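You operate a simulated robot arm through the tools that you are given. There is no shell and no other tool. Be economical: measure what you need, move in short steps, check, and stop when the job is done.

Carry out the task below with a simulated robot arm. There is one attempt and no reset: what you move stays moved.

Task
Press the cap of relay J home and put it in the green relay tray.
Fine: use the screw press; dark blue knob back to UP, carriage left out; the other relays stay as they are. Set down upright: what you pick out.

Only the result counts: the job must be done as asked and must still hold three seconds after the hand-in. Knocking over, shifting, dropping, spilling or breaking anything else fails it. A push-on lid holds only when it is set on centred and level and pressed home; a screw cap is set on level and turned clockwise until tight.

Robot
A 6-joint arm with a two-finger parallel gripper, fixed in place. Base frame: the origin is at the foot of the arm, x ahead of it, y to its left, z up; the work surface is at about z = 0. Lengths are in cm, angles in degrees, forces in N, time in s.
With the tool pointing down near the work surface it reaches from about 24 to 58 cm from the base axis. Its first joint turns from -166.0 to 166.0 degrees. Payload 1.5 kg.
Tool frame: the origin (TCP) lies between the finger pads and is the grasp point; the fingertips stand 3 cm ahead of it; z points along the fingers, y is the line along which they close. The gripper opens to 8 cm. The fingers are 1.7 cm wide and 1.2 cm thick; the gripper's body (4 by 8.2 cm) begins 8 cm behind the TCP.
Orientation is that of the tool frame in the base frame, as a unit quaternion [x, y, z, w]. With the fingers straight down and closing along the base's y, the tool's x points along the base's -x, its y along +y and its z along -z.

Tools
- The arm moves only by the tool play_rows. Its argument "increments" is a list of rows, each an object (a shift or turn left out is 0, a gripper value left out holds the last) with "rot": the turn, a rotation vector about the tool's x, y, z in degrees, a list of three; "dp": the shift along the tool's x, y, z in cm, a list of three; "grip": the finger opening in cm, from 0 to 8. In form: [{"rot": [ax, ay, az], "dp": [x, y, z], "grip": grip}, ...]. A call has 1 to 20 rows; each row is the pose to reach, as a shift and turn from the pose commanded when the call began, along the tool's axes at that moment. Each row takes 0.2 s and may step no farther than 5 cm and 8.6 degrees from the row before; otherwise, or with a gripper value out of range, the whole call is refused. A pose out of reach is approached as far as the arm can. The call stops where the force on the tool passes 50 N (or 10 N more than at its start, if that is more) or the arm is blocked; 0.2 s more then pass. Each finger travels about 7.2 cm/s and halts on what it meets, pressing with about 23 N; the grip force reading is that of the motor and also rises with nothing between the fingers. The clock runs only during rows and for 0.2 s after the last one: add rows that repeat a pose to give the fingers time. The reply holds the time, the measured pose of the TCP, the force on the tool along the base axes, the opening and the grip force, in the units named above and with some noise, with the torque about the TCP (base axes, N m) and any sound that the robot's microphone picked up, and new pictures: "views" is both (left out), scene, wrist or none.
- Cameras (640 x 400 px; columns grow to the right, rows downward): "scene" is fixed at [40.05, -64.96, 58.04]; the picture's right is [0.99, 0.15, 0.00], its down [0.08, -0.54, -0.84] and it looks along [-0.12, 0.83, -0.54] (base axes); focal length 225 px, centre (320, 200). "wrist" rides on the gripper at [7.2, -0.7, -12.2] in the tool frame; the picture's right is [0.09, 1.00, 0.00], its down [-0.84, 0.08, -0.54] and it looks along [-0.54, 0.05, 0.84] (tool axes); focal length 238 px, centre (320, 200).
- probe_pixels(camera, pixels): for up to 12 pixels [column, row] of the newest picture of that camera ("zoom" is the newest enlarged one), the place [x, y, z] in the base frame of the surface seen there, good to about 0.2 cm. The clock stands still meanwhile.
- zoom(camera, box): a new picture of the part [left, top, right, bottom] of that camera's present view, enlarged. The clock stands still meanwhile.
- finish_job(): hands the job in; it is judged then, once.

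Keep the steps short. Do not move on a guess: measure, check each grasp and each placing, and mend mistakes. In all there are 80 turns and 200 pictures (those below and enlarged ones count). Leave the gripper open and the arm clear of the work at the hand-in unless told otherwise, and finish with a single line.

The tools are called after "Emit:" by a JSON object that holds its "fn" and its "kwargs". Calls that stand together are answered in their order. play_rows: Moves the arm, as the interface text tells. Its arguments: {"type":"object","properties":{"increments":{"type":"array"},"views":{"type":"string","enum":["both","scene","wrist","none"]}},"required":["increments"]} The other tools are called the same way: probe_pixels (camera, pixels) gives the place of the surface under pixels of a picture; zoom (camera, box) takes an enlarged picture of a part of a camera's view; finish_job () hands the job in.

At the start:

```text
clock: 0.0
eef_pos: [16.55, -23.87, 43.93]
ee_rot: [0.002, 1.0, 0.0, 0.002]
force: [0.1, -0.3, 0.8]
wrist_torque: [-0.02, 0.0, -0.02]
width: 8.0
gripper_force: 0.0
```

scene: 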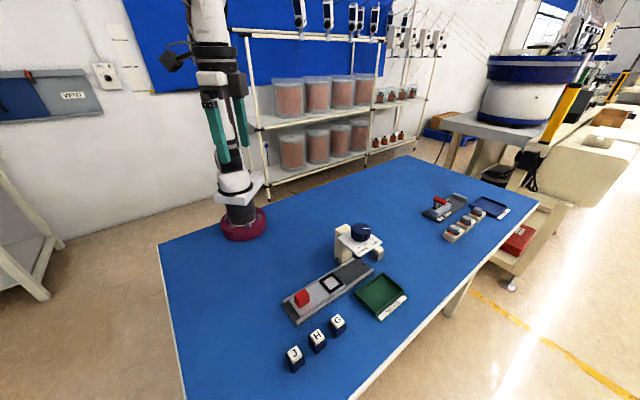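
wrist: 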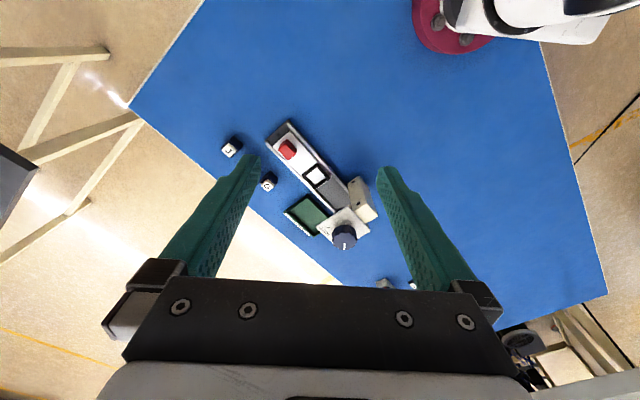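

I see relays J, H and G at the lower part of the scene, with the press and its carriage around (335,270). I'll zoom in to read the details.

Emit:
{"fn": "zoom", "kwargs": {"camera": "scene", "box": [270, 210, 430, 310]}}

Emit:
{"fn": "zoom", "kwargs": {"camera": "scene", "box": [260, 290, 388, 380]}}

Emit:
{"fn": "zoom", "kwargs": {"camera": "wrist", "box": [210, 110, 400, 260]}}

Emit:
{"fn": "zoom", "kwargs": {"camera": "scene", "box": [410, 180, 530, 255]}}

```text
4.00 times, centred on (350, 260) of scene
```

zoom: 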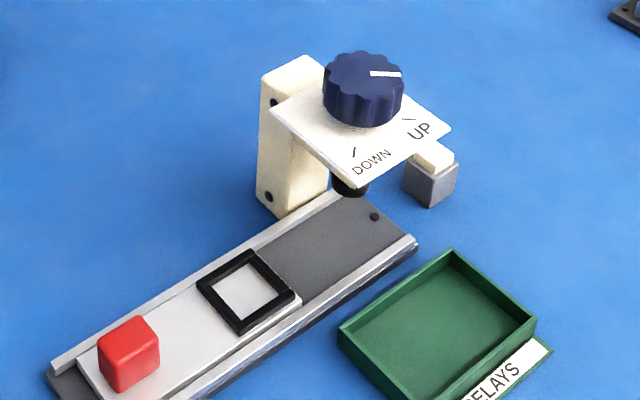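

```text
4.44 times, centred on (324, 335) of scene
```

zoom: 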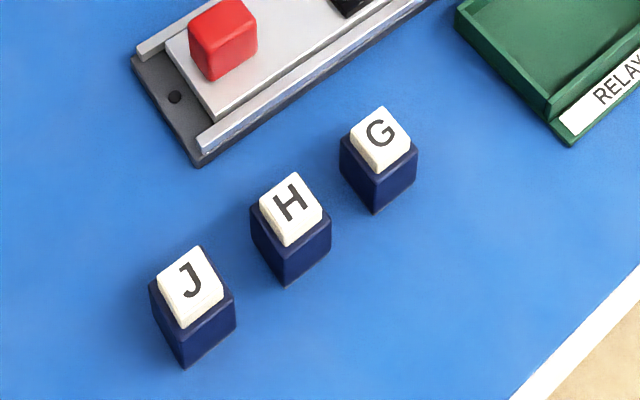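

```text
2.67 times, centred on (305, 185) of wrist
```

zoom: 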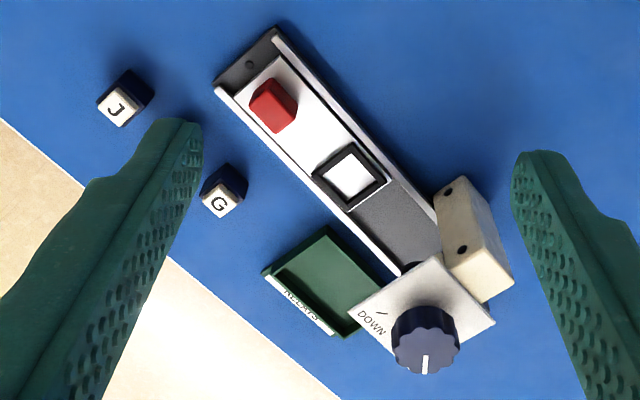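

```text
5.33 times, centred on (470, 218) of scene
```

zoom: 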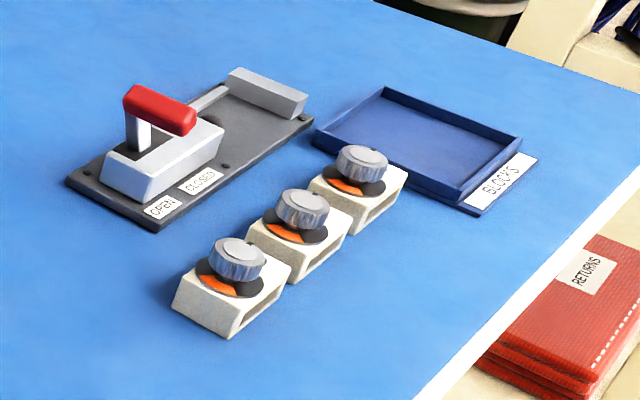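

Next I measure the relays on an enlarged picture.

Emit:
{"fn": "zoom", "kwargs": {"camera": "scene", "box": [270, 305, 366, 365]}}

```text
6.67 times, centred on (318, 335) of scene
```

zoom: 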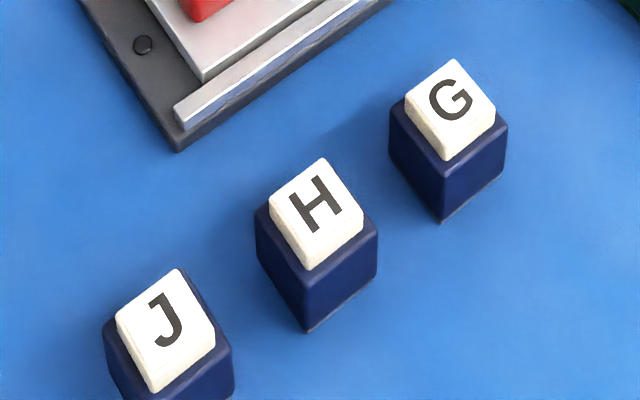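

Emit:
{"fn": "probe_pixels", "kwargs": {"camera": "zoom", "pixels": [[165, 320], [180, 272], [120, 318], [153, 378], [211, 333], [107, 328], [145, 392], [231, 350], [316, 203], [451, 100], [60, 330], [310, 328]]}}

Emit:
{"fn": "zoom", "kwargs": {"camera": "scene", "box": [278, 330, 310, 380]}}

```text
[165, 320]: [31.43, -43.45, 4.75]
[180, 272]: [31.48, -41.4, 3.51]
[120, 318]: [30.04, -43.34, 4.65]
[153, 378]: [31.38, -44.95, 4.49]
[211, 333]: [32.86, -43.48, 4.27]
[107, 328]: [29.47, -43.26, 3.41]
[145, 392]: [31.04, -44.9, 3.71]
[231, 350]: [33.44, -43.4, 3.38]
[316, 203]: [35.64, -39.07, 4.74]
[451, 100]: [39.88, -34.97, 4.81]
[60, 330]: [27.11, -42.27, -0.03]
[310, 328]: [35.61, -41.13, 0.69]
```

```text
8.00 times, centred on (294, 355) of scene
```

zoom: 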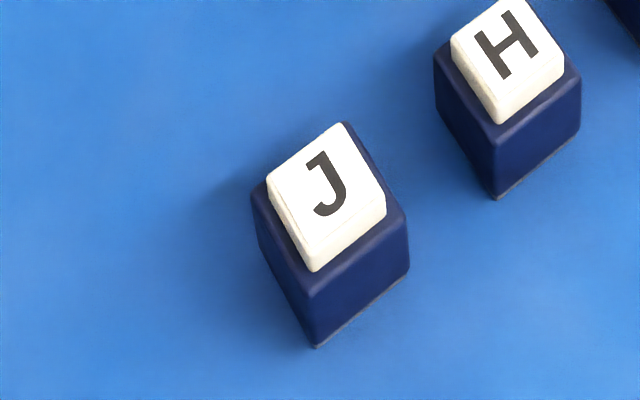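

I measure J's corners more finely here. Its centre is about (31.5, -43.3).

Emit:
{"fn": "probe_pixels", "kwargs": {"camera": "zoom", "pixels": [[254, 192], [311, 290], [406, 224], [347, 124], [316, 346], [270, 190], [315, 262], [384, 198], [338, 126], [405, 278], [322, 195]]}}

Emit:
{"fn": "zoom", "kwargs": {"camera": "scene", "box": [278, 240, 390, 325]}}

```text
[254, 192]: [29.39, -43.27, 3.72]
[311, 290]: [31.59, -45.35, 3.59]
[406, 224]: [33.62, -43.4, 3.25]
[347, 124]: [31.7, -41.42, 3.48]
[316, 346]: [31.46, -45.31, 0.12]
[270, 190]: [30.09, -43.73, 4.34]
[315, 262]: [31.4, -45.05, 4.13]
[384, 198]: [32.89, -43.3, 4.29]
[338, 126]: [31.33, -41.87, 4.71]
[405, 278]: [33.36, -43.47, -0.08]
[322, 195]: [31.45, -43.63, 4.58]
```

```text
4.71 times, centred on (334, 282) of scene
```

zoom: 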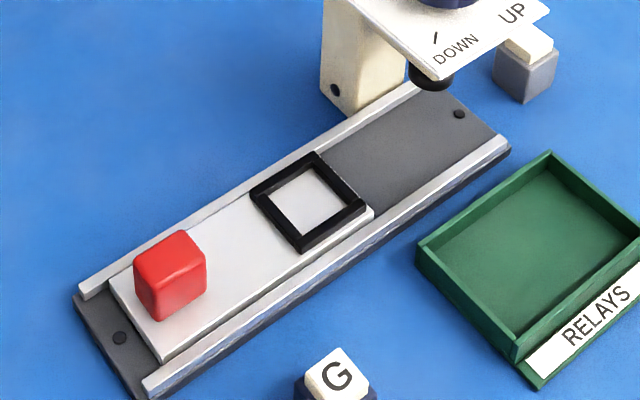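

Now the carriage, nest, press and tray.

Emit:
{"fn": "probe_pixels", "kwargs": {"camera": "zoom", "pixels": [[252, 190], [303, 246], [363, 202], [315, 154], [307, 200], [111, 276], [160, 358], [374, 212], [165, 250], [432, 82], [420, 150], [480, 250]]}}

Emit:
{"fn": "probe_pixels", "kwargs": {"camera": "zoom", "pixels": [[134, 258], [158, 320], [205, 295], [207, 262], [180, 232], [79, 287], [145, 386], [510, 148], [418, 244], [515, 345], [550, 155], [637, 235]]}}

Emit:
{"fn": "zoom", "kwargs": {"camera": "scene", "box": [325, 215, 389, 265]}}

```text
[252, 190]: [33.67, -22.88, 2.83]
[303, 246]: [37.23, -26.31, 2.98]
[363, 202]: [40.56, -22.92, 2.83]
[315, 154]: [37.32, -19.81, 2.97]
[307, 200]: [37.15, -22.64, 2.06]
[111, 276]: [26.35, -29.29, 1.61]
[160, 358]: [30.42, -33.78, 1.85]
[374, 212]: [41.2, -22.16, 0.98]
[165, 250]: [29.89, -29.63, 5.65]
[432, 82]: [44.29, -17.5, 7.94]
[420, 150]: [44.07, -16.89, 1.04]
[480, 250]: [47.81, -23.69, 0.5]
```

```text
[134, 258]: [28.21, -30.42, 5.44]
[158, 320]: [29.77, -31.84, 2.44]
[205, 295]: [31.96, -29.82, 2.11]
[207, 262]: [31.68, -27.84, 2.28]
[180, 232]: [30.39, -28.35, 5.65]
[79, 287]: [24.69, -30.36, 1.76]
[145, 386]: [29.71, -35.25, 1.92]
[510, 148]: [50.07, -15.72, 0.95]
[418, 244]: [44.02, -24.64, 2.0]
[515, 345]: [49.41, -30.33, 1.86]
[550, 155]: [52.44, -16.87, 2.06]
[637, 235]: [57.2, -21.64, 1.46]
```

```text
8.00 times, centred on (357, 240) of scene
```

zoom: 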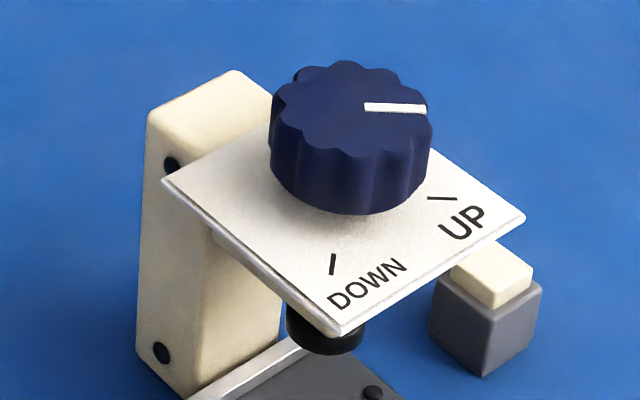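

Emit:
{"fn": "probe_pixels", "kwargs": {"camera": "zoom", "pixels": [[350, 110], [370, 107], [425, 109], [430, 197], [455, 199], [336, 255], [330, 273], [350, 65], [270, 130], [431, 120], [350, 155], [350, 200]]}}

Emit:
{"fn": "probe_pixels", "kwargs": {"camera": "zoom", "pixels": [[163, 182], [336, 330], [524, 217], [325, 340], [435, 300], [485, 374], [541, 295], [490, 260], [150, 115], [235, 72], [272, 95], [490, 290]]}}

```text
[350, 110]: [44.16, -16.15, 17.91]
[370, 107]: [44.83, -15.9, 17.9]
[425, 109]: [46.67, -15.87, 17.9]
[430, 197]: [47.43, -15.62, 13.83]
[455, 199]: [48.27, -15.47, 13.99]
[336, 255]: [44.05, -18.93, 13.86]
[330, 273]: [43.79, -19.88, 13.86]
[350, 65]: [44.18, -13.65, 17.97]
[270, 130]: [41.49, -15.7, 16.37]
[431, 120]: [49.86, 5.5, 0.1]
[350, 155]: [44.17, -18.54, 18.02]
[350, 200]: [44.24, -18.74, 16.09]
```

```text
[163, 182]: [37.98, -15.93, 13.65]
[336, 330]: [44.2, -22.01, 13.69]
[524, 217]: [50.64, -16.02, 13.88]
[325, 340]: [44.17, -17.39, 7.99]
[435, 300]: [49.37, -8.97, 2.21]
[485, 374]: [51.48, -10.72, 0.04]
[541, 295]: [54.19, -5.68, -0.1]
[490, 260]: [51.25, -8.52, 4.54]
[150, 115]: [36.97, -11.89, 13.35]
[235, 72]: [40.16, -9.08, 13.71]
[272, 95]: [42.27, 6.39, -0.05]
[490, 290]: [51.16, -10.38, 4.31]
```

J's body is 2.9 cm square, centred at about (31.5, -43.35) with a yaw of about 43°. The nest centre is about (37.15, -23.0), and its rail runs at about 44.6°. The knob centre is about (44.2, -16.05), top z 17.9. I move above J, turning the tool so it closes across the relay row.

Emit:
{"fn": "play_rows", "kwargs": {"increments": [{"dp": [-1.66, -2.16, 3.1], "rot": [0, 0, -4.8], "grip": 6}, {"dp": [-3.32, -4.33, 6.2], "rot": [0, 0, -9.6]}, {"dp": [-4.98, -6.49, 9.3], "rot": [0, 0, -14.4]}, {"dp": [-6.64, -8.66, 12.4], "rot": [0, 0, -19.2]}, {"dp": [-8.3, -10.8, 15.5], "rot": [0, 0, -24]}, {"dp": [-9.97, -12.99, 18.6], "rot": [0, 0, -28.9]}, {"dp": [-11.63, -15.15, 21.7], "rot": [0, 0, -33.7]}, {"dp": [-13.3, -17.3, 24.8], "rot": [0, 0, -38.5]}, {"dp": [-14.95, -19.48, 27.9], "rot": [0, 0, -43.3]}, {"dp": [-14.95, -19.48, 28.9], "rot": [0, 0, -43.3]}, {"dp": [-14.95, -19.48, 28.9], "rot": [0, 0, -43.3]}]}}

```text
clock: 2.4
eef_pos: [31.53, -43.38, 15.07]
ee_rot: [-0.369, 0.929, 0.0, 0.001]
force: [0.0, 0.2, 0.2]
wrist_torque: [-0.01, 0.04, 0.02]
width: 6.02
gripper_force: 0.1
```

scene: 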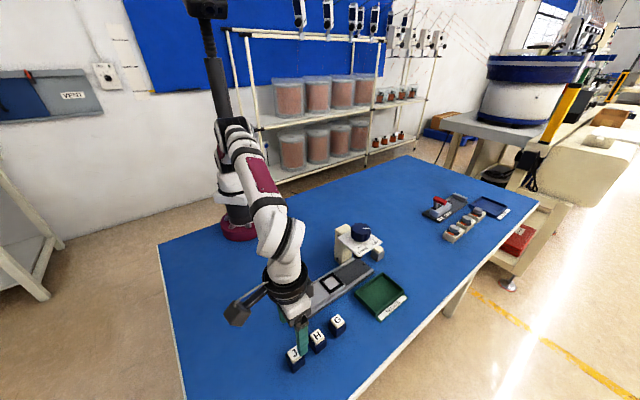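
wrist: 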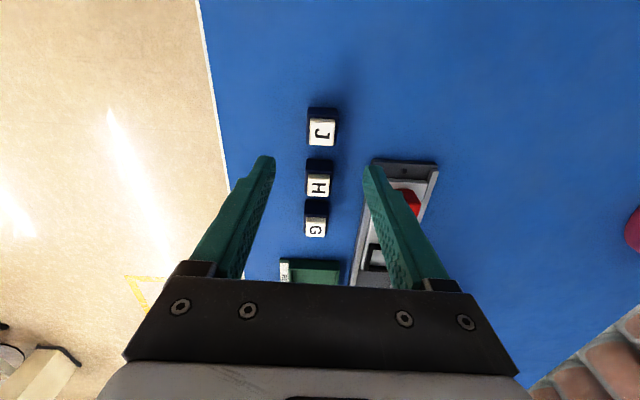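

J appears centred between the fingers in the wrist view, at (321,133). I descend to TCP z = 4.2, so the tips sit about 1.2 cm above the table, without closing yet.

Emit:
{"fn": "play_rows", "kwargs": {"increments": [{"dp": [0, 0, 4]}, {"dp": [0, 0, 7]}, {"dp": [0, 0, 9.5]}, {"dp": [0, 0, 10.85]}, {"dp": [0, 0, 10.85]}]}}

Emit:
{"fn": "zoom", "kwargs": {"camera": "wrist", "box": [240, 120, 400, 220]}}

```text
clock: 3.6
eef_pos: [31.65, -43.33, 4.22]
ee_rot: [-0.369, 0.93, -0.001, 0.001]
force: [-0.5, -0.3, 0.8]
wrist_torque: [-0.04, 0.0, 0.0]
width: 6.02
gripper_force: 0.1
```

scene: 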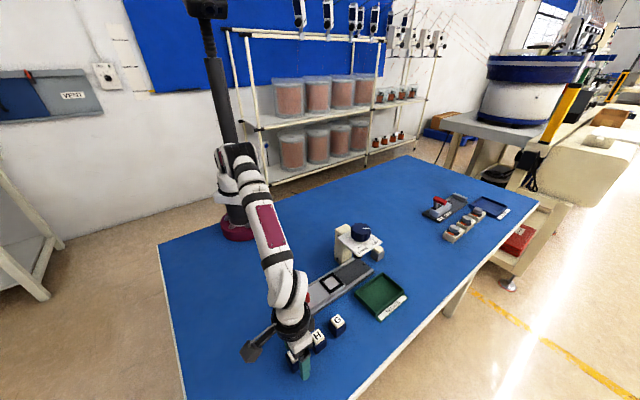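
wrist: 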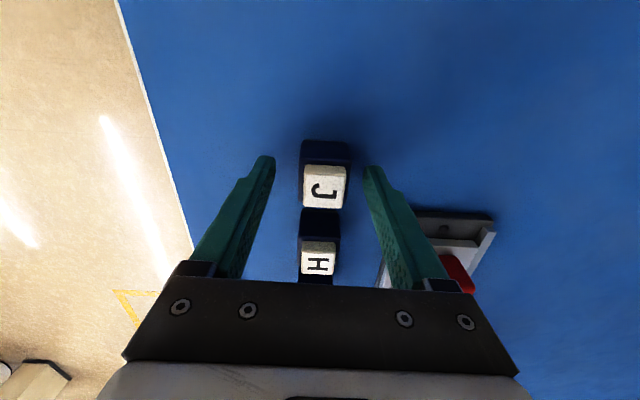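

```text
4.00 times, centred on (320, 170) of wrist
```

zoom: 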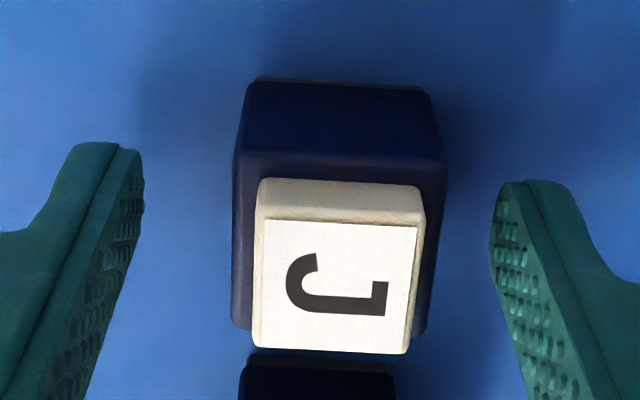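

J lies between the open fingers, about 0.1–0.2 cm off centre and well aligned. I close on it.

Emit:
{"fn": "play_rows", "kwargs": {"increments": [{"grip": 4}, {"grip": 3.2}, {"grip": 2.2}, {"grip": 2.2}, {"grip": 2.2}], "views": "wrist"}}

```text
clock: 4.8
eef_pos: [31.68, -43.44, 4.36]
ee_rot: [-0.368, 0.93, 0.0, 0.001]
force: [-0.7, -0.2, 0.9]
wrist_torque: [0.0, 0.03, 0.03]
width: 3.11
gripper_force: 23.0
```

wrist: 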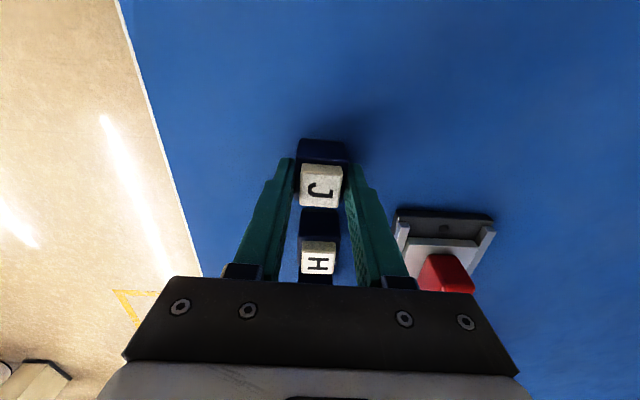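

The grip is good at width 3.1 and 23 N. I lift straight up 10 cm.

Emit:
{"fn": "play_rows", "kwargs": {"increments": [{"dp": [0, 0, -2]}, {"dp": [0, 0, -5]}, {"dp": [0, 0, -8]}, {"dp": [0, 0, -11]}, {"dp": [0, 0, -11]}]}}

Emit:
{"fn": "zoom", "kwargs": {"camera": "scene", "box": [300, 265, 364, 305]}}

```text
clock: 6.0
eef_pos: [31.58, -43.29, 15.19]
ee_rot: [-0.368, 0.93, 0.0, 0.001]
force: [0.1, -0.2, -0.3]
wrist_torque: [-0.01, 0.01, -0.01]
width: 3.09
gripper_force: 22.6
```

scene: 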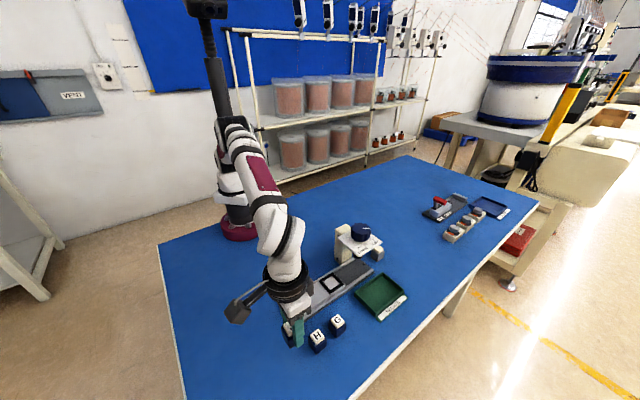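
wrist: 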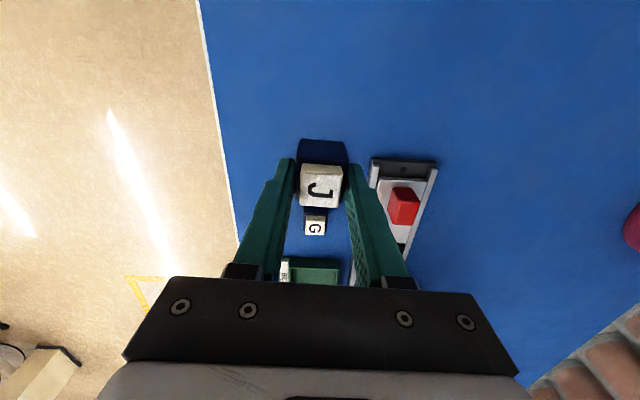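

```text
10.00 times, centred on (332, 285) of scene
```

zoom: 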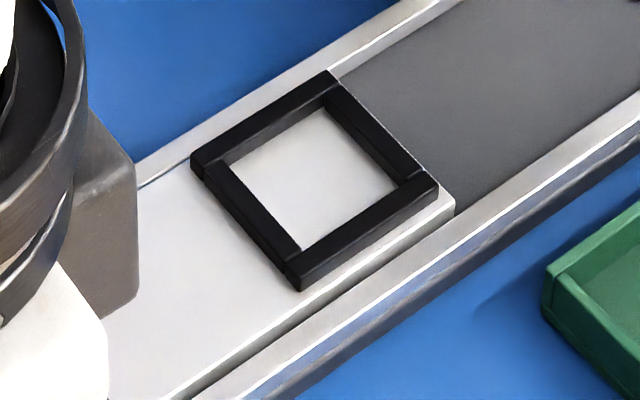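

J is held upright. I probe the nest's edges on this enlargement.

Emit:
{"fn": "probe_pixels", "kwargs": {"camera": "zoom", "pixels": [[195, 157], [299, 270], [434, 178], [328, 75], [231, 170], [302, 247], [400, 185], [325, 110], [268, 110], [245, 220], [382, 125], [370, 220]]}}

```text
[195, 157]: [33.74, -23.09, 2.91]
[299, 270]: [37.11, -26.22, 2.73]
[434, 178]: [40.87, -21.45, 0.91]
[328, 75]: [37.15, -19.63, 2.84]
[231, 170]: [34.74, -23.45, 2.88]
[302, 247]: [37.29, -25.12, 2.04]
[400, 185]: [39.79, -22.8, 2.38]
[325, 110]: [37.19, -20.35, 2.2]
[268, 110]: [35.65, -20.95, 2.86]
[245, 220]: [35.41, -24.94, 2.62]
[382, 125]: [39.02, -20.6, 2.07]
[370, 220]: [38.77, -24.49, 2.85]
```

The nest centre is confirmed at (37.15, -23.0). I carry J above it at the same height.

Emit:
{"fn": "play_rows", "kwargs": {"increments": [{"dp": [-3.03, 1.82, 0], "rot": [0, 0, -0.2]}, {"dp": [-6.06, 3.65, 0], "rot": [0, 0, -0.4]}, {"dp": [-9.09, 5.47, 0], "rot": [0, 0, -0.6]}, {"dp": [-12.11, 7.29, 0], "rot": [0, 0, -0.8]}, {"dp": [-15.14, 9.12, 0], "rot": [0, 0, -1]}, {"dp": [-18.17, 10.94, 0], "rot": [0, 0, -1.2]}, {"dp": [-18.17, 10.94, 0], "rot": [0, 0, -1.2]}, {"dp": [-18.17, 10.94, 3], "rot": [0, 0, -1.2]}, {"dp": [-18.17, 10.94, 3], "rot": [0, 0, -1.2]}]}}

Emit:
{"fn": "zoom", "kwargs": {"camera": "wrist", "box": [240, 110, 400, 210]}}

Emit:
{"fn": "zoom", "kwargs": {"camera": "scene", "box": [290, 235, 386, 305]}}

```text
clock: 8.0
eef_pos: [37.29, -22.94, 12.23]
ee_rot: [-0.379, 0.926, -0.001, 0.001]
force: [-0.3, 0.4, -1.1]
wrist_torque: [0.02, 0.04, -0.02]
width: 3.13
gripper_force: 23.1
```

scene: 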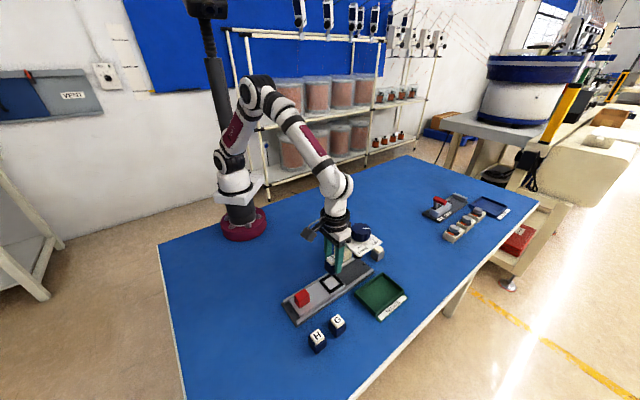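
wrist: 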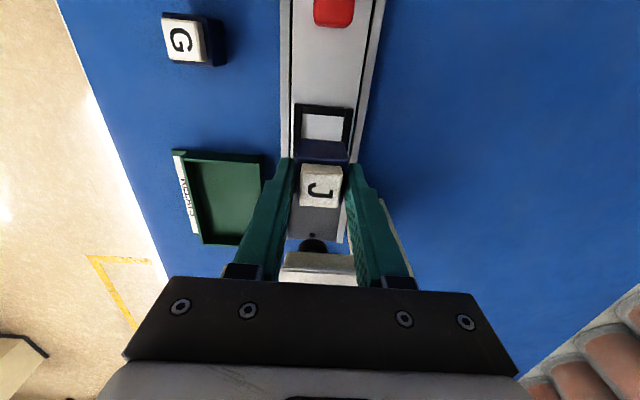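

```text
4.00 times, centred on (320, 160) of wrist
```

zoom: 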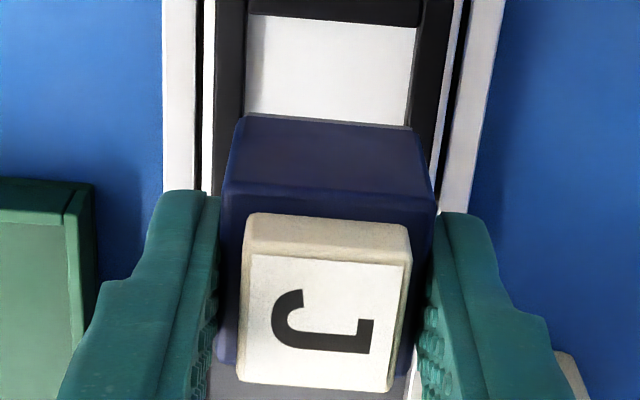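

```text
5.71 times, centred on (338, 270) of scene
```

zoom: 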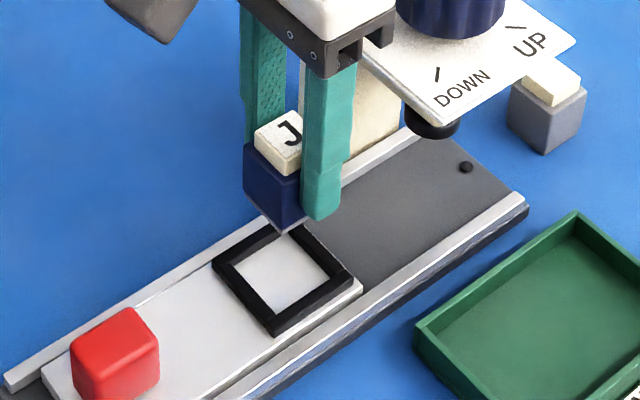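

J hangs over the nest. I probe the relay's bottom edge and the nest's inner edges in the wrist view to check alignment along the rail.

Emit:
{"fn": "zoom", "kwargs": {"camera": "wrist", "box": [280, 95, 360, 145]}}

```text
8.00 times, centred on (320, 120) of wrist
```

zoom: 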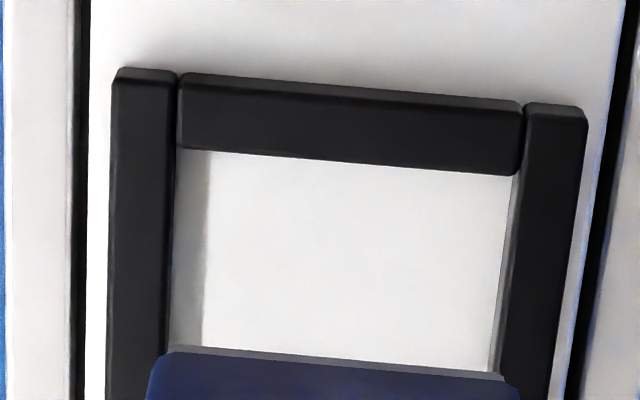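

Emit:
{"fn": "probe_pixels", "kwargs": {"camera": "zoom", "pixels": [[220, 147], [340, 156], [480, 168], [220, 95], [340, 100], [480, 112], [220, 362], [340, 374], [470, 386], [168, 250], [508, 280], [340, 260]]}}

```text
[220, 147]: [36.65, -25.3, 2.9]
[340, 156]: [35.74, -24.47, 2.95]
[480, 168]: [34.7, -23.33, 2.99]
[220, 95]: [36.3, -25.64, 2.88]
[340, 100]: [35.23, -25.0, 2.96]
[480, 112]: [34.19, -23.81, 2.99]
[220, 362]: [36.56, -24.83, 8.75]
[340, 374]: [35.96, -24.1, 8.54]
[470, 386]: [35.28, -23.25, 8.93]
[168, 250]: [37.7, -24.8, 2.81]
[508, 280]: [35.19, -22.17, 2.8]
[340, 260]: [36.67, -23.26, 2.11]
```

The nest opening is about 3.6 cm against J's 3.0 cm. The gap on the probed side is 0.38 cm and the sides are even, so it is well centred. I lower gently.

Emit:
{"fn": "play_rows", "kwargs": {"increments": [{"dp": [0, 0, 2]}, {"dp": [0, 0, 4]}, {"dp": [0, 0, 5]}, {"dp": [0, 0, 5.5]}, {"dp": [0, 0, 5.7]}, {"dp": [0, 0, 5.7]}]}}

Emit:
{"fn": "zoom", "kwargs": {"camera": "scene", "box": [300, 255, 364, 305]}}

Emit:
{"fn": "zoom", "kwargs": {"camera": "wrist", "box": [240, 110, 400, 210]}}

```text
clock: 9.4
eef_pos: [37.31, -22.89, 6.64]
ee_rot: [-0.378, 0.926, -0.001, 0.001]
force: [-0.2, 0.1, -1.1]
wrist_torque: [-0.02, -0.01, -0.04]
width: 3.1
gripper_force: 23.2
```

scene: 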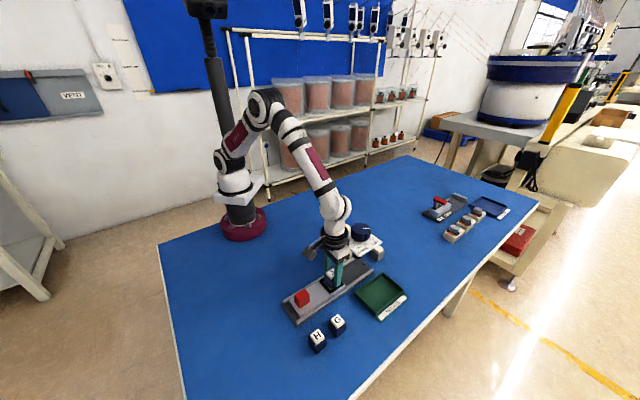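
wrist: 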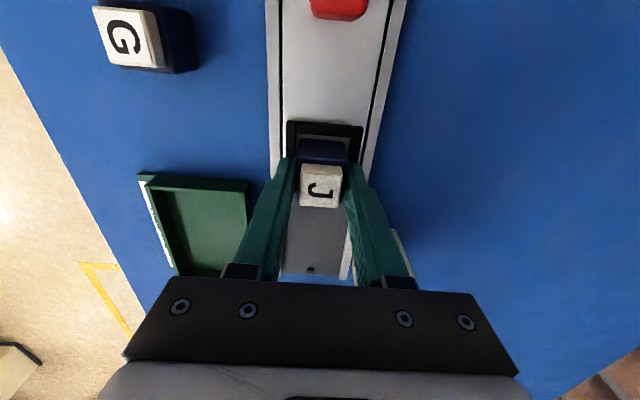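

```text
8.00 times, centred on (332, 280) of scene
```

zoom: 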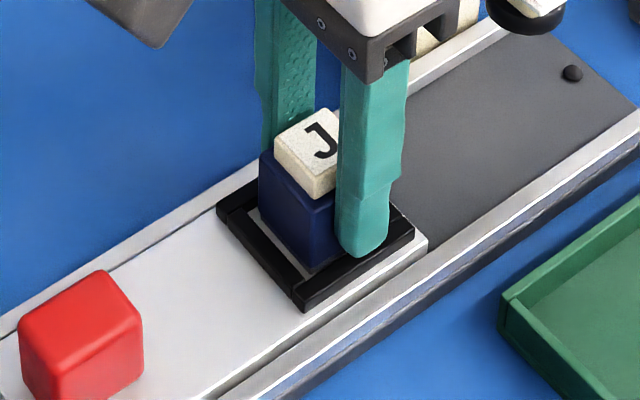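

```text
4.00 times, centred on (320, 160) of wrist
```

zoom: 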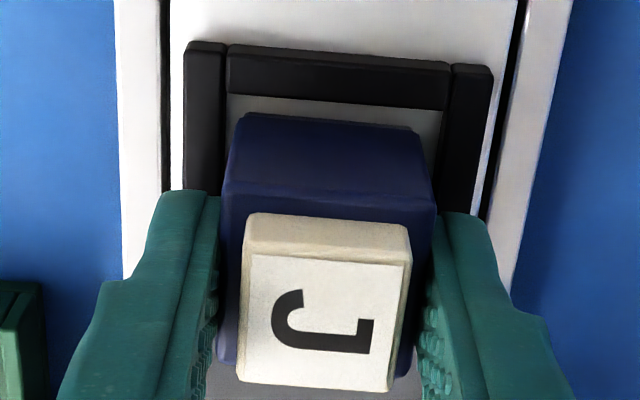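

J's base has entered the nest, about 0.3 cm above the floor. I nudge it by 0.07 cm, lower the rest and feel for contact.

Emit:
{"fn": "play_rows", "kwargs": {"increments": [{"dp": [0.06, 0.07, 0]}, {"dp": [0.06, 0.07, 0.1]}, {"dp": [0.06, 0.07, 0.18]}, {"dp": [0.06, 0.07, 0.26]}, {"dp": [0.06, 0.07, 0.26]}], "views": "none"}}

Emit:
{"fn": "zoom", "kwargs": {"camera": "wrist", "box": [240, 110, 400, 210]}}

```text
clock: 10.6
eef_pos: [37.26, -22.93, 6.26]
ee_rot: [-0.378, 0.926, -0.002, 0.001]
force: [-1.3, 3.4, 19.3]
wrist_torque: [0.14, 0.07, -0.02]
width: 3.12
gripper_force: 22.5
```

```text
4.00 times, centred on (320, 160) of wrist
```

zoom: 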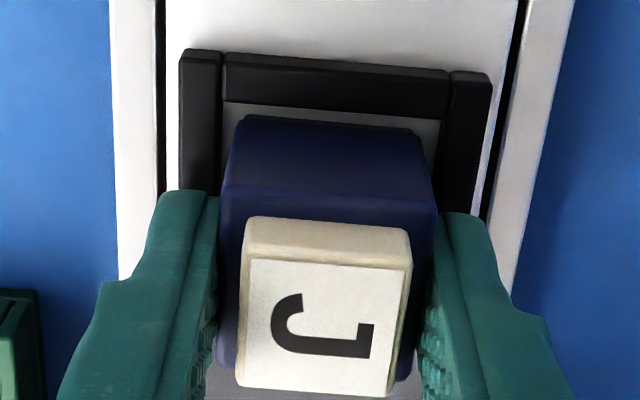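

A contact force of 19 N at TCP z 6.26 means J is on the nest floor. I relax slightly, open and rise.

Emit:
{"fn": "play_rows", "kwargs": {"increments": [{"dp": [0, 0, -0.08]}, {"dp": [0, 0, -0.08], "grip": 3.6}, {"dp": [0, 0, -0.08], "grip": 4.6}, {"dp": [0, 0, -0.08], "grip": 5.5}, {"dp": [0, 0, -0.08], "grip": 5.5}, {"dp": [0, 0, -2]}, {"dp": [0, 0, -5]}, {"dp": [0, 0, -8]}, {"dp": [0, 0, -8]}]}}

Emit:
{"fn": "zoom", "kwargs": {"camera": "scene", "box": [300, 255, 364, 305]}}

```text
clock: 12.6
eef_pos: [37.13, -22.78, 14.35]
ee_rot: [-0.379, 0.925, 0.0, 0.002]
force: [-0.4, 0.4, 0.6]
wrist_torque: [0.0, -0.02, 0.04]
width: 5.53
gripper_force: 0.0
```

scene: 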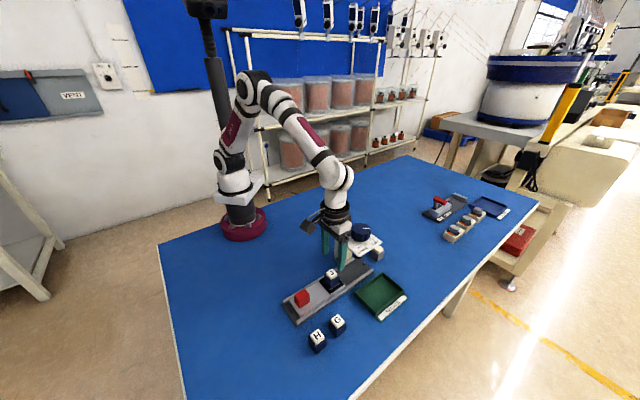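
wrist: 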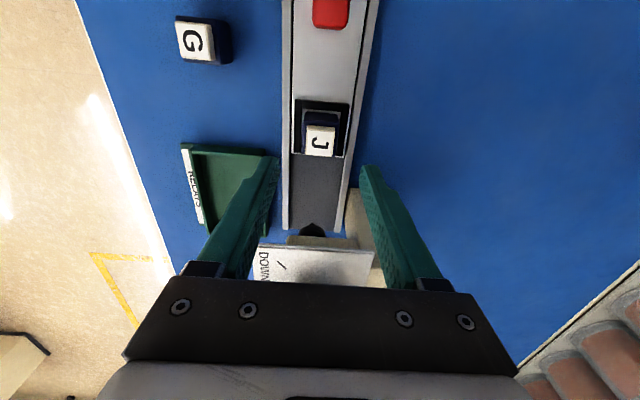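

```text
8.00 times, centred on (332, 280) of scene
```

zoom: 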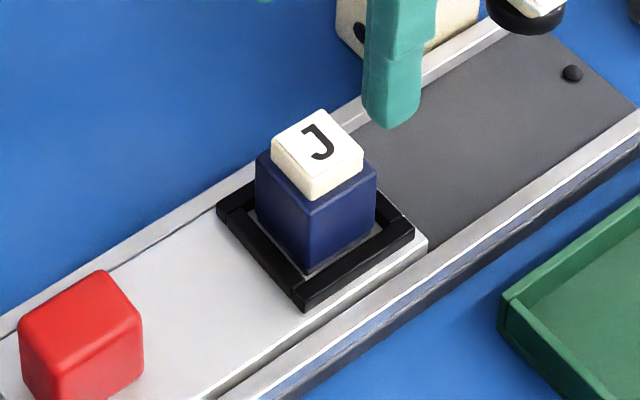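

J sits upright in the nest. Now I measure the red handle at about (85,310) in this enlargement.

Emit:
{"fn": "probe_pixels", "kwargs": {"camera": "zoom", "pixels": [[104, 273], [24, 340], [60, 385], [138, 318], [82, 330], [142, 375], [160, 345], [100, 300], [320, 140]]}}

```text
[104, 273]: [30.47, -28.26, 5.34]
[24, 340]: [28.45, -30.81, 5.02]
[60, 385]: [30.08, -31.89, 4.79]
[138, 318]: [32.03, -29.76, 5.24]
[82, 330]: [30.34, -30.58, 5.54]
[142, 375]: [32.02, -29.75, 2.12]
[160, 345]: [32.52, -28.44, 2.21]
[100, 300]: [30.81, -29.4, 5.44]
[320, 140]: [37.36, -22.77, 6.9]
```

The handle centre is about (30.1, -29.95), with its top at 5.5 cm. I move above it and descend with the fingers straddling it.

Emit:
{"fn": "play_rows", "kwargs": {"increments": [{"dp": [3.3, 0, 0]}, {"dp": [6.6, -0.06, 0]}, {"dp": [9.93, -0.06, 0]}, {"dp": [9.93, -0.06, 3]}, {"dp": [9.93, -0.06, 6]}, {"dp": [9.93, -0.06, 8]}, {"dp": [9.93, -0.06, 8.6]}, {"dp": [9.93, -0.06, 8.6]}]}}

Emit:
{"fn": "zoom", "kwargs": {"camera": "scene", "box": [270, 255, 366, 325]}}

```text
clock: 14.4
eef_pos: [30.27, -29.79, 5.84]
ee_rot: [-0.378, 0.926, -0.001, 0.001]
force: [0.5, 0.5, 0.5]
wrist_torque: [0.03, 0.0, 0.04]
width: 5.48
gripper_force: 0.0
```

scene: 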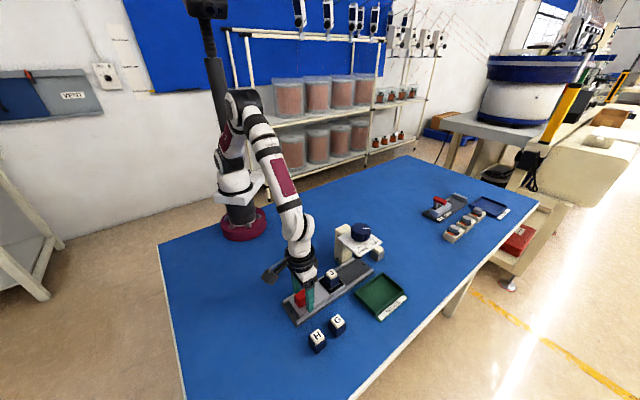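
wrist: 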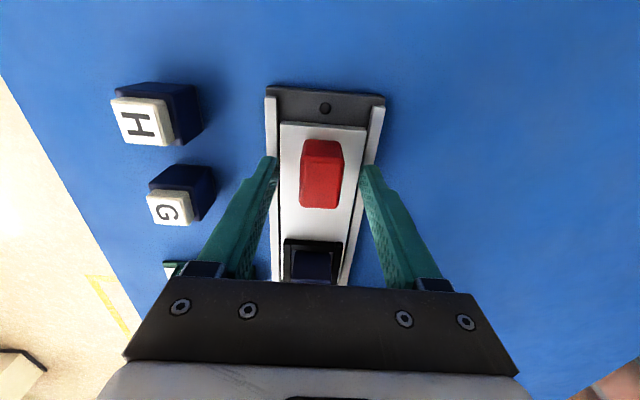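

```text
5.71 times, centred on (318, 290) of scene
```

zoom: 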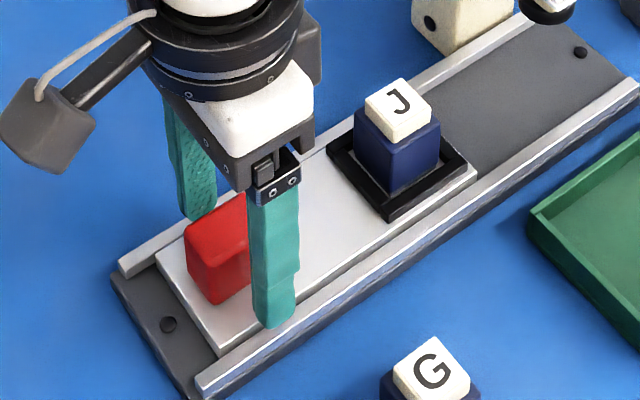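

The fingers straddle the handle. I close on it.

Emit:
{"fn": "play_rows", "kwargs": {"increments": [{"grip": 4}, {"grip": 3}, {"grip": 2}, {"grip": 1.6}, {"grip": 1.6}], "views": "wrist"}}

```text
clock: 15.6
eef_pos: [30.2, -29.89, 5.68]
ee_rot: [-0.379, 0.925, -0.001, 0.001]
force: [-5.7, 4.0, 5.5]
wrist_torque: [0.46, 0.03, 0.64]
width: 2.56
gripper_force: 37.4
```

wrist: 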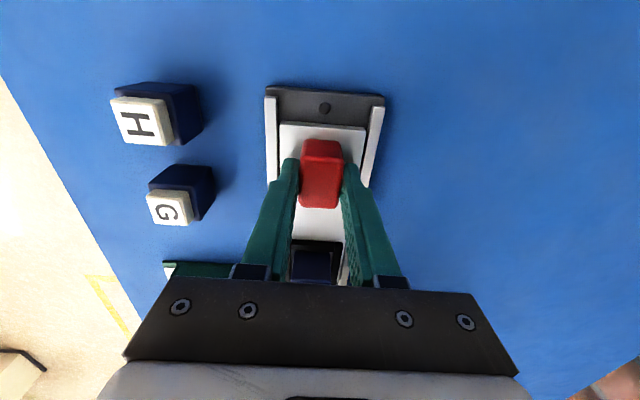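

Gripped, with about 7 N sideways, so I ease 0.07 cm to relieve it. Then I slide the carriage inward along the rail, 4 cm first.

Emit:
{"fn": "play_rows", "kwargs": {"increments": [{"dp": [0, 0.07, 0]}, {"dp": [-0.4, 0.07, 0]}, {"dp": [-1.0, 0.07, 0]}, {"dp": [-1.7, 0.07, 0]}, {"dp": [-2.5, 0.07, 0]}, {"dp": [-3.3, 0.07, 0]}, {"dp": [-4, 0.07, 0]}, {"dp": [-4, 0.07, 0]}], "views": "scene"}}

```text
clock: 17.4
eef_pos: [33.1, -27.08, 5.77]
ee_rot: [-0.378, 0.926, 0.0, 0.002]
force: [-4.1, 4.1, 22.3]
wrist_torque: [0.46, 0.66, 0.6]
width: 2.58
gripper_force: 37.3
```

scene: 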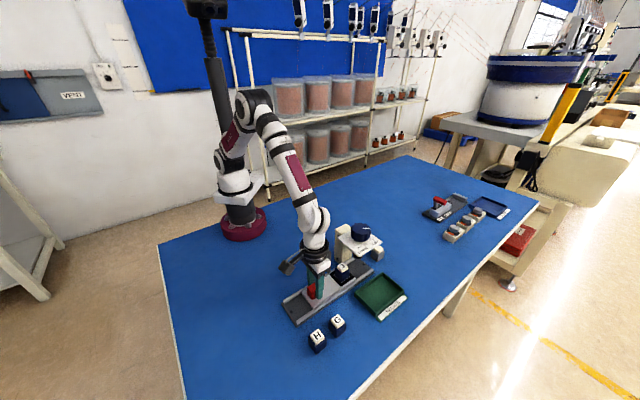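

It slides smoothly. I relieve the 22 N vertical force by going up 0.1 cm, and continue 5 cm more.

Emit:
{"fn": "play_rows", "kwargs": {"increments": [{"dp": [-0.3, 0.03, -0.1]}, {"dp": [-1.0, 0.03, -0.1]}, {"dp": [-1.8, 0.03, -0.1]}, {"dp": [-2.6, 0.03, -0.1]}, {"dp": [-3.4, 0.03, -0.1]}, {"dp": [-4.2, 0.03, -0.1]}, {"dp": [-4.8, 0.03, -0.1]}, {"dp": [-5.2, 0.03, -0.1]}, {"dp": [-5.2, 0.03, -0.1]}], "views": "scene"}}

Emit:
{"fn": "zoom", "kwargs": {"camera": "scene", "box": [310, 225, 390, 285]}}

```text
clock: 19.4
eef_pos: [36.8, -23.37, 5.71]
ee_rot: [-0.378, 0.926, 0.0, 0.001]
force: [14.8, -16.6, -26.7]
wrist_torque: [0.11, 0.06, 0.55]
width: 2.6
gripper_force: 36.9
```

scene: 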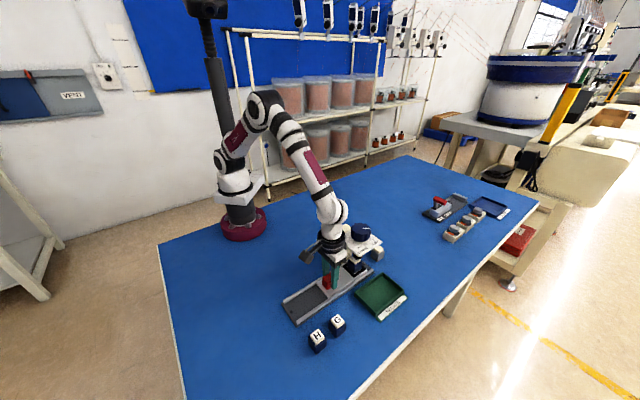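

```text
6.67 times, centred on (350, 255) of scene
```

zoom: 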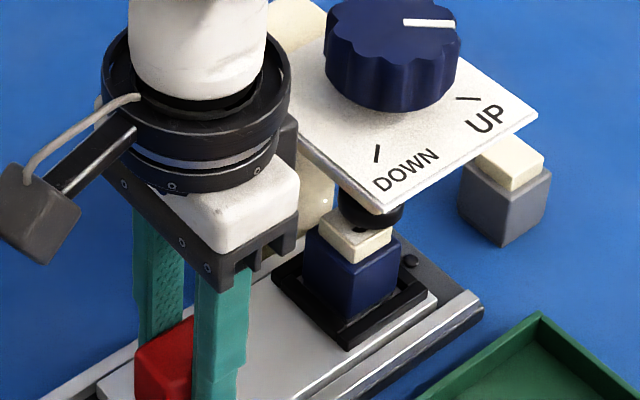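

J is nearly under the foot after 9.3 cm of travel. I relieve the sideways and vertical load and creep on toward the end stop.

Emit:
{"fn": "play_rows", "kwargs": {"increments": [{"dp": [0, -0.06, 0.06]}, {"dp": [-0.2, -0.06, 0.06]}, {"dp": [-0.4, -0.06, 0.06]}, {"dp": [-0.6, -0.06, 0.06]}, {"dp": [-0.6, -0.06, 0.06]}], "views": "scene"}}

Emit:
{"fn": "zoom", "kwargs": {"camera": "scene", "box": [310, 225, 390, 285]}}

```text
clock: 20.6
eef_pos: [37.11, -22.95, 5.76]
ee_rot: [-0.377, 0.926, 0.0, 0.002]
force: [-10.5, 12.5, 28.2]
wrist_torque: [0.38, 0.27, 0.63]
width: 2.6
gripper_force: 37.2
```

scene: 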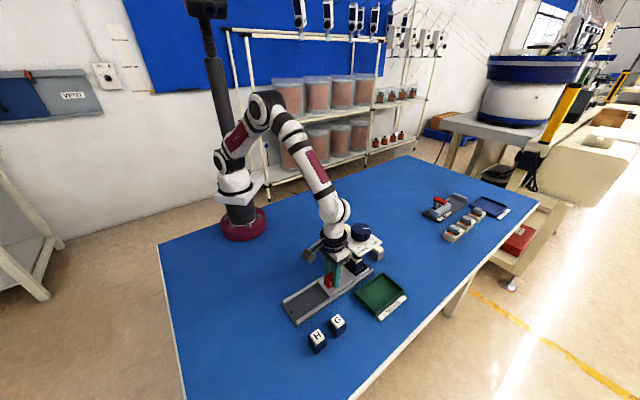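

```text
6.67 times, centred on (350, 255) of scene
```

zoom: 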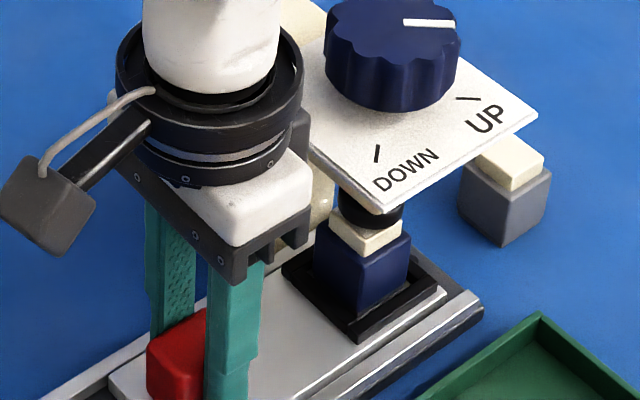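

Now at 9.8 cm with no resistance along the rail yet. I creep a little further to find the stop.

Emit:
{"fn": "play_rows", "kwargs": {"increments": [{"dp": [-0.1, 0.03, -0.04]}, {"dp": [-0.2, 0.03, -0.04]}, {"dp": [-0.3, 0.03, -0.04]}, {"dp": [-0.4, 0.03, -0.04]}, {"dp": [-0.4, 0.03, -0.04]}], "views": "none"}}

Emit:
{"fn": "zoom", "kwargs": {"camera": "scene", "box": [325, 245, 389, 285]}}

```text
clock: 21.8
eef_pos: [37.43, -22.81, 5.79]
ee_rot: [-0.378, 0.926, -0.001, 0.001]
force: [-25.9, -12.4, 4.0]
wrist_torque: [-0.1, 0.59, 0.7]
width: 2.58
gripper_force: 36.8
```

```text
10.00 times, centred on (357, 265) of scene
```

zoom: 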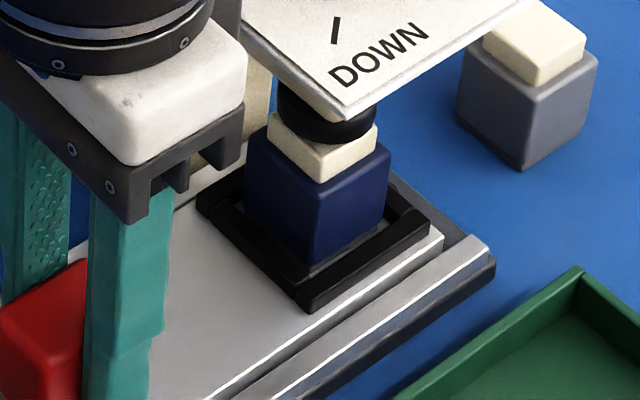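

27 N along the rail means the carriage is against its stop, with J under the foot. I ease off, open, and rise clear.

Emit:
{"fn": "play_rows", "kwargs": {"increments": [{"dp": [0.12, 0, 0]}, {"dp": [0.18, 0, 0]}, {"dp": [0.18, 0, 0], "grip": 3.6}, {"dp": [0.18, 0, 0], "grip": 4.8}, {"dp": [0.18, 0, 0], "grip": 5.5}, {"dp": [0.18, 0, 0]}, {"dp": [0.18, 0, -3]}, {"dp": [0.18, 0, -7]}, {"dp": [0.18, 0, -11]}, {"dp": [0.18, 0, -15.5]}, {"dp": [0.18, 0, -20]}, {"dp": [0.18, 0, -20]}]}}

Emit:
{"fn": "zoom", "kwargs": {"camera": "scene", "box": [310, 215, 390, 285]}}

```text
clock: 24.4
eef_pos: [37.3, -22.65, 25.87]
ee_rot: [-0.378, 0.926, 0.0, 0.002]
force: [-0.7, -0.7, 0.9]
wrist_torque: [0.01, -0.01, 0.0]
width: 5.48
gripper_force: 0.0
```

scene: 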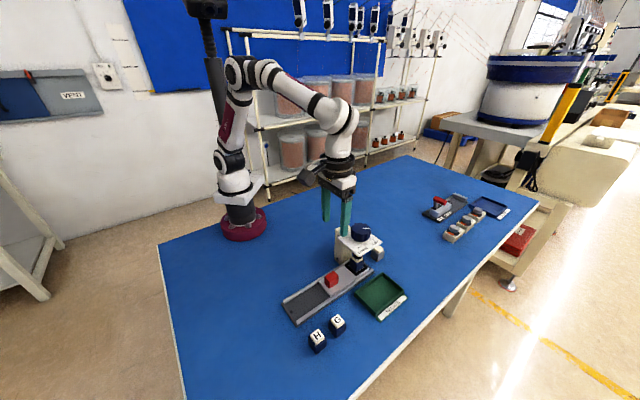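
wrist: 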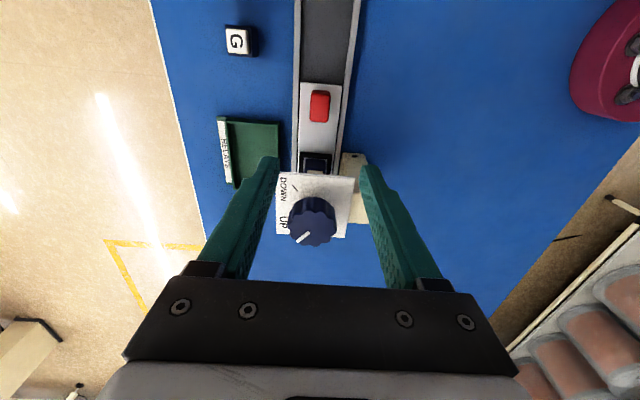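

```text
5.71 times, centred on (350, 250) of scene
```

zoom: 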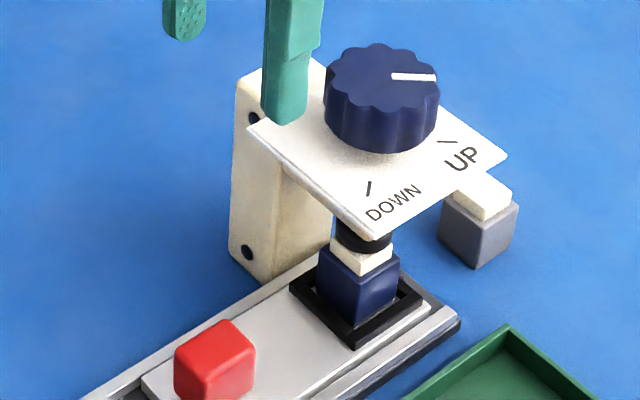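

The carriage is in. Now I zoom on the knob at (313,220) in the wrist view to measure its centre and pointer.

Emit:
{"fn": "zoom", "kwargs": {"camera": "wrist", "box": [264, 165, 360, 255]}}

```text
4.44 times, centred on (312, 210) of wrist
```

zoom: 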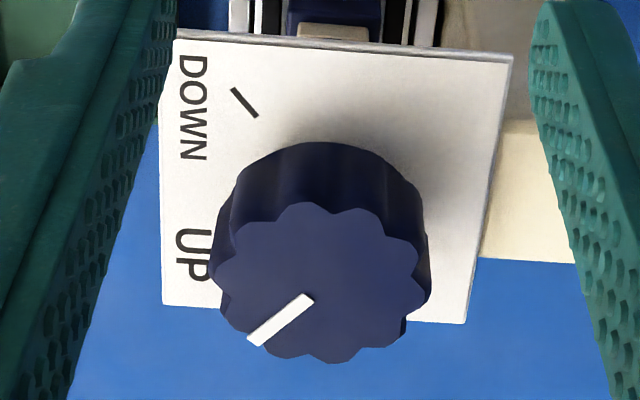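

Emit:
{"fn": "probe_pixels", "kwargs": {"camera": "zoom", "pixels": [[300, 205], [217, 280], [325, 360], [418, 285], [320, 283], [308, 298], [255, 340], [235, 90], [254, 114], [345, 206], [230, 235], [405, 340]]}}

```text
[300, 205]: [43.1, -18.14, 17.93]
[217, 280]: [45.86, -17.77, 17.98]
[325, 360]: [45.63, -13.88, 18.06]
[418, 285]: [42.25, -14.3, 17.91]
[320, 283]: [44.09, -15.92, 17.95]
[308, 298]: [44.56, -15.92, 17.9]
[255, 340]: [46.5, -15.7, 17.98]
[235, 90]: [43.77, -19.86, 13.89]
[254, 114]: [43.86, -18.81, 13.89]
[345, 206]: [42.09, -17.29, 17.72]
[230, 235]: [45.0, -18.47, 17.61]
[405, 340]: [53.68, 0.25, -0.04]
```

The knob centre is (44.2, -16.0) and its pointer is at about 7°, on UP. DOWN is at about -97°, so roughly 104° clockwise. I move above the knob with the gripper fully open.

Emit:
{"fn": "play_rows", "kwargs": {"increments": [{"dp": [-2.4, 0, 0], "grip": 7.5}, {"dp": [-4.8, 0, 0]}, {"dp": [-7.2, -0.03, 0]}, {"dp": [-9.6, -0.06, 0]}, {"dp": [-9.6, -0.06, 2]}, {"dp": [-9.6, -0.06, 2]}], "views": "wrist"}}

```text
clock: 25.8
eef_pos: [44.16, -16.15, 23.85]
ee_rot: [-0.378, 0.926, 0.0, 0.001]
force: [0.0, 0.1, 0.7]
wrist_torque: [-0.02, -0.01, -0.03]
width: 7.5
gripper_force: 0.0
```

wrist: 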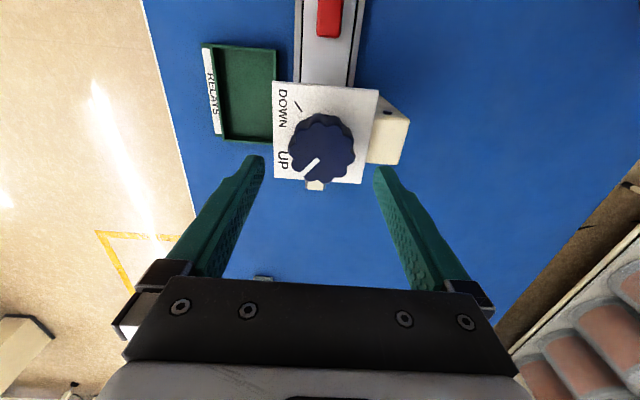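

It is centred. I descend to TCP z 17.4, with the tips 0.5 cm above the plate, and check.

Emit:
{"fn": "play_rows", "kwargs": {"increments": [{"dp": [-0.05, 0.05, 2.5]}, {"dp": [-0.05, 0.05, 5]}, {"dp": [-0.05, 0.05, 6.2]}, {"dp": [-0.05, 0.05, 6.4]}, {"dp": [-0.05, 0.05, 6.4]}]}}

Emit:
{"fn": "zoom", "kwargs": {"camera": "scene", "box": [320, 205, 400, 265]}}

```text
clock: 27.0
eef_pos: [44.14, -16.01, 17.25]
ee_rot: [-0.378, 0.926, -0.001, 0.001]
force: [-0.2, 1.2, 0.4]
wrist_torque: [0.02, 0.04, -0.01]
width: 7.51
gripper_force: 0.0
```

scene: 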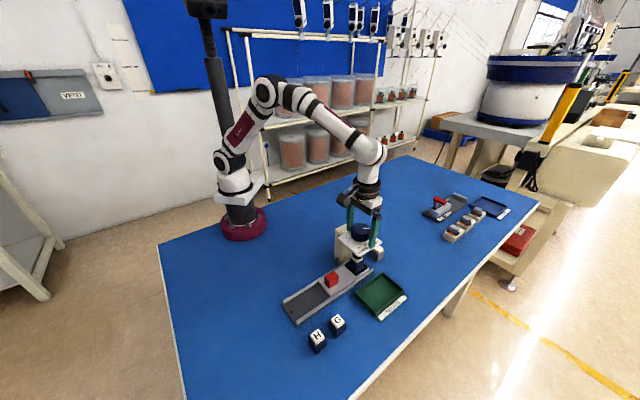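
wrist: 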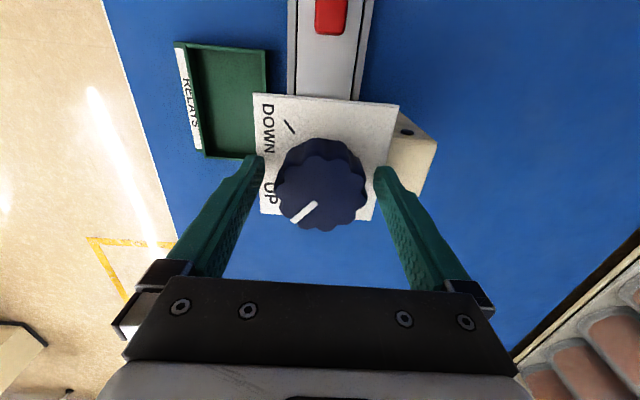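

```text
6.67 times, centred on (360, 235) of scene
```

zoom: 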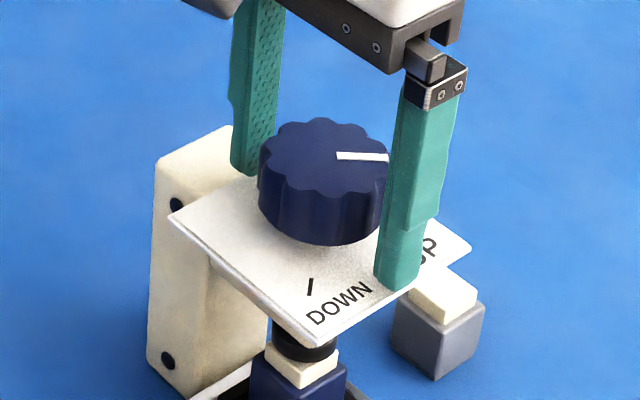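

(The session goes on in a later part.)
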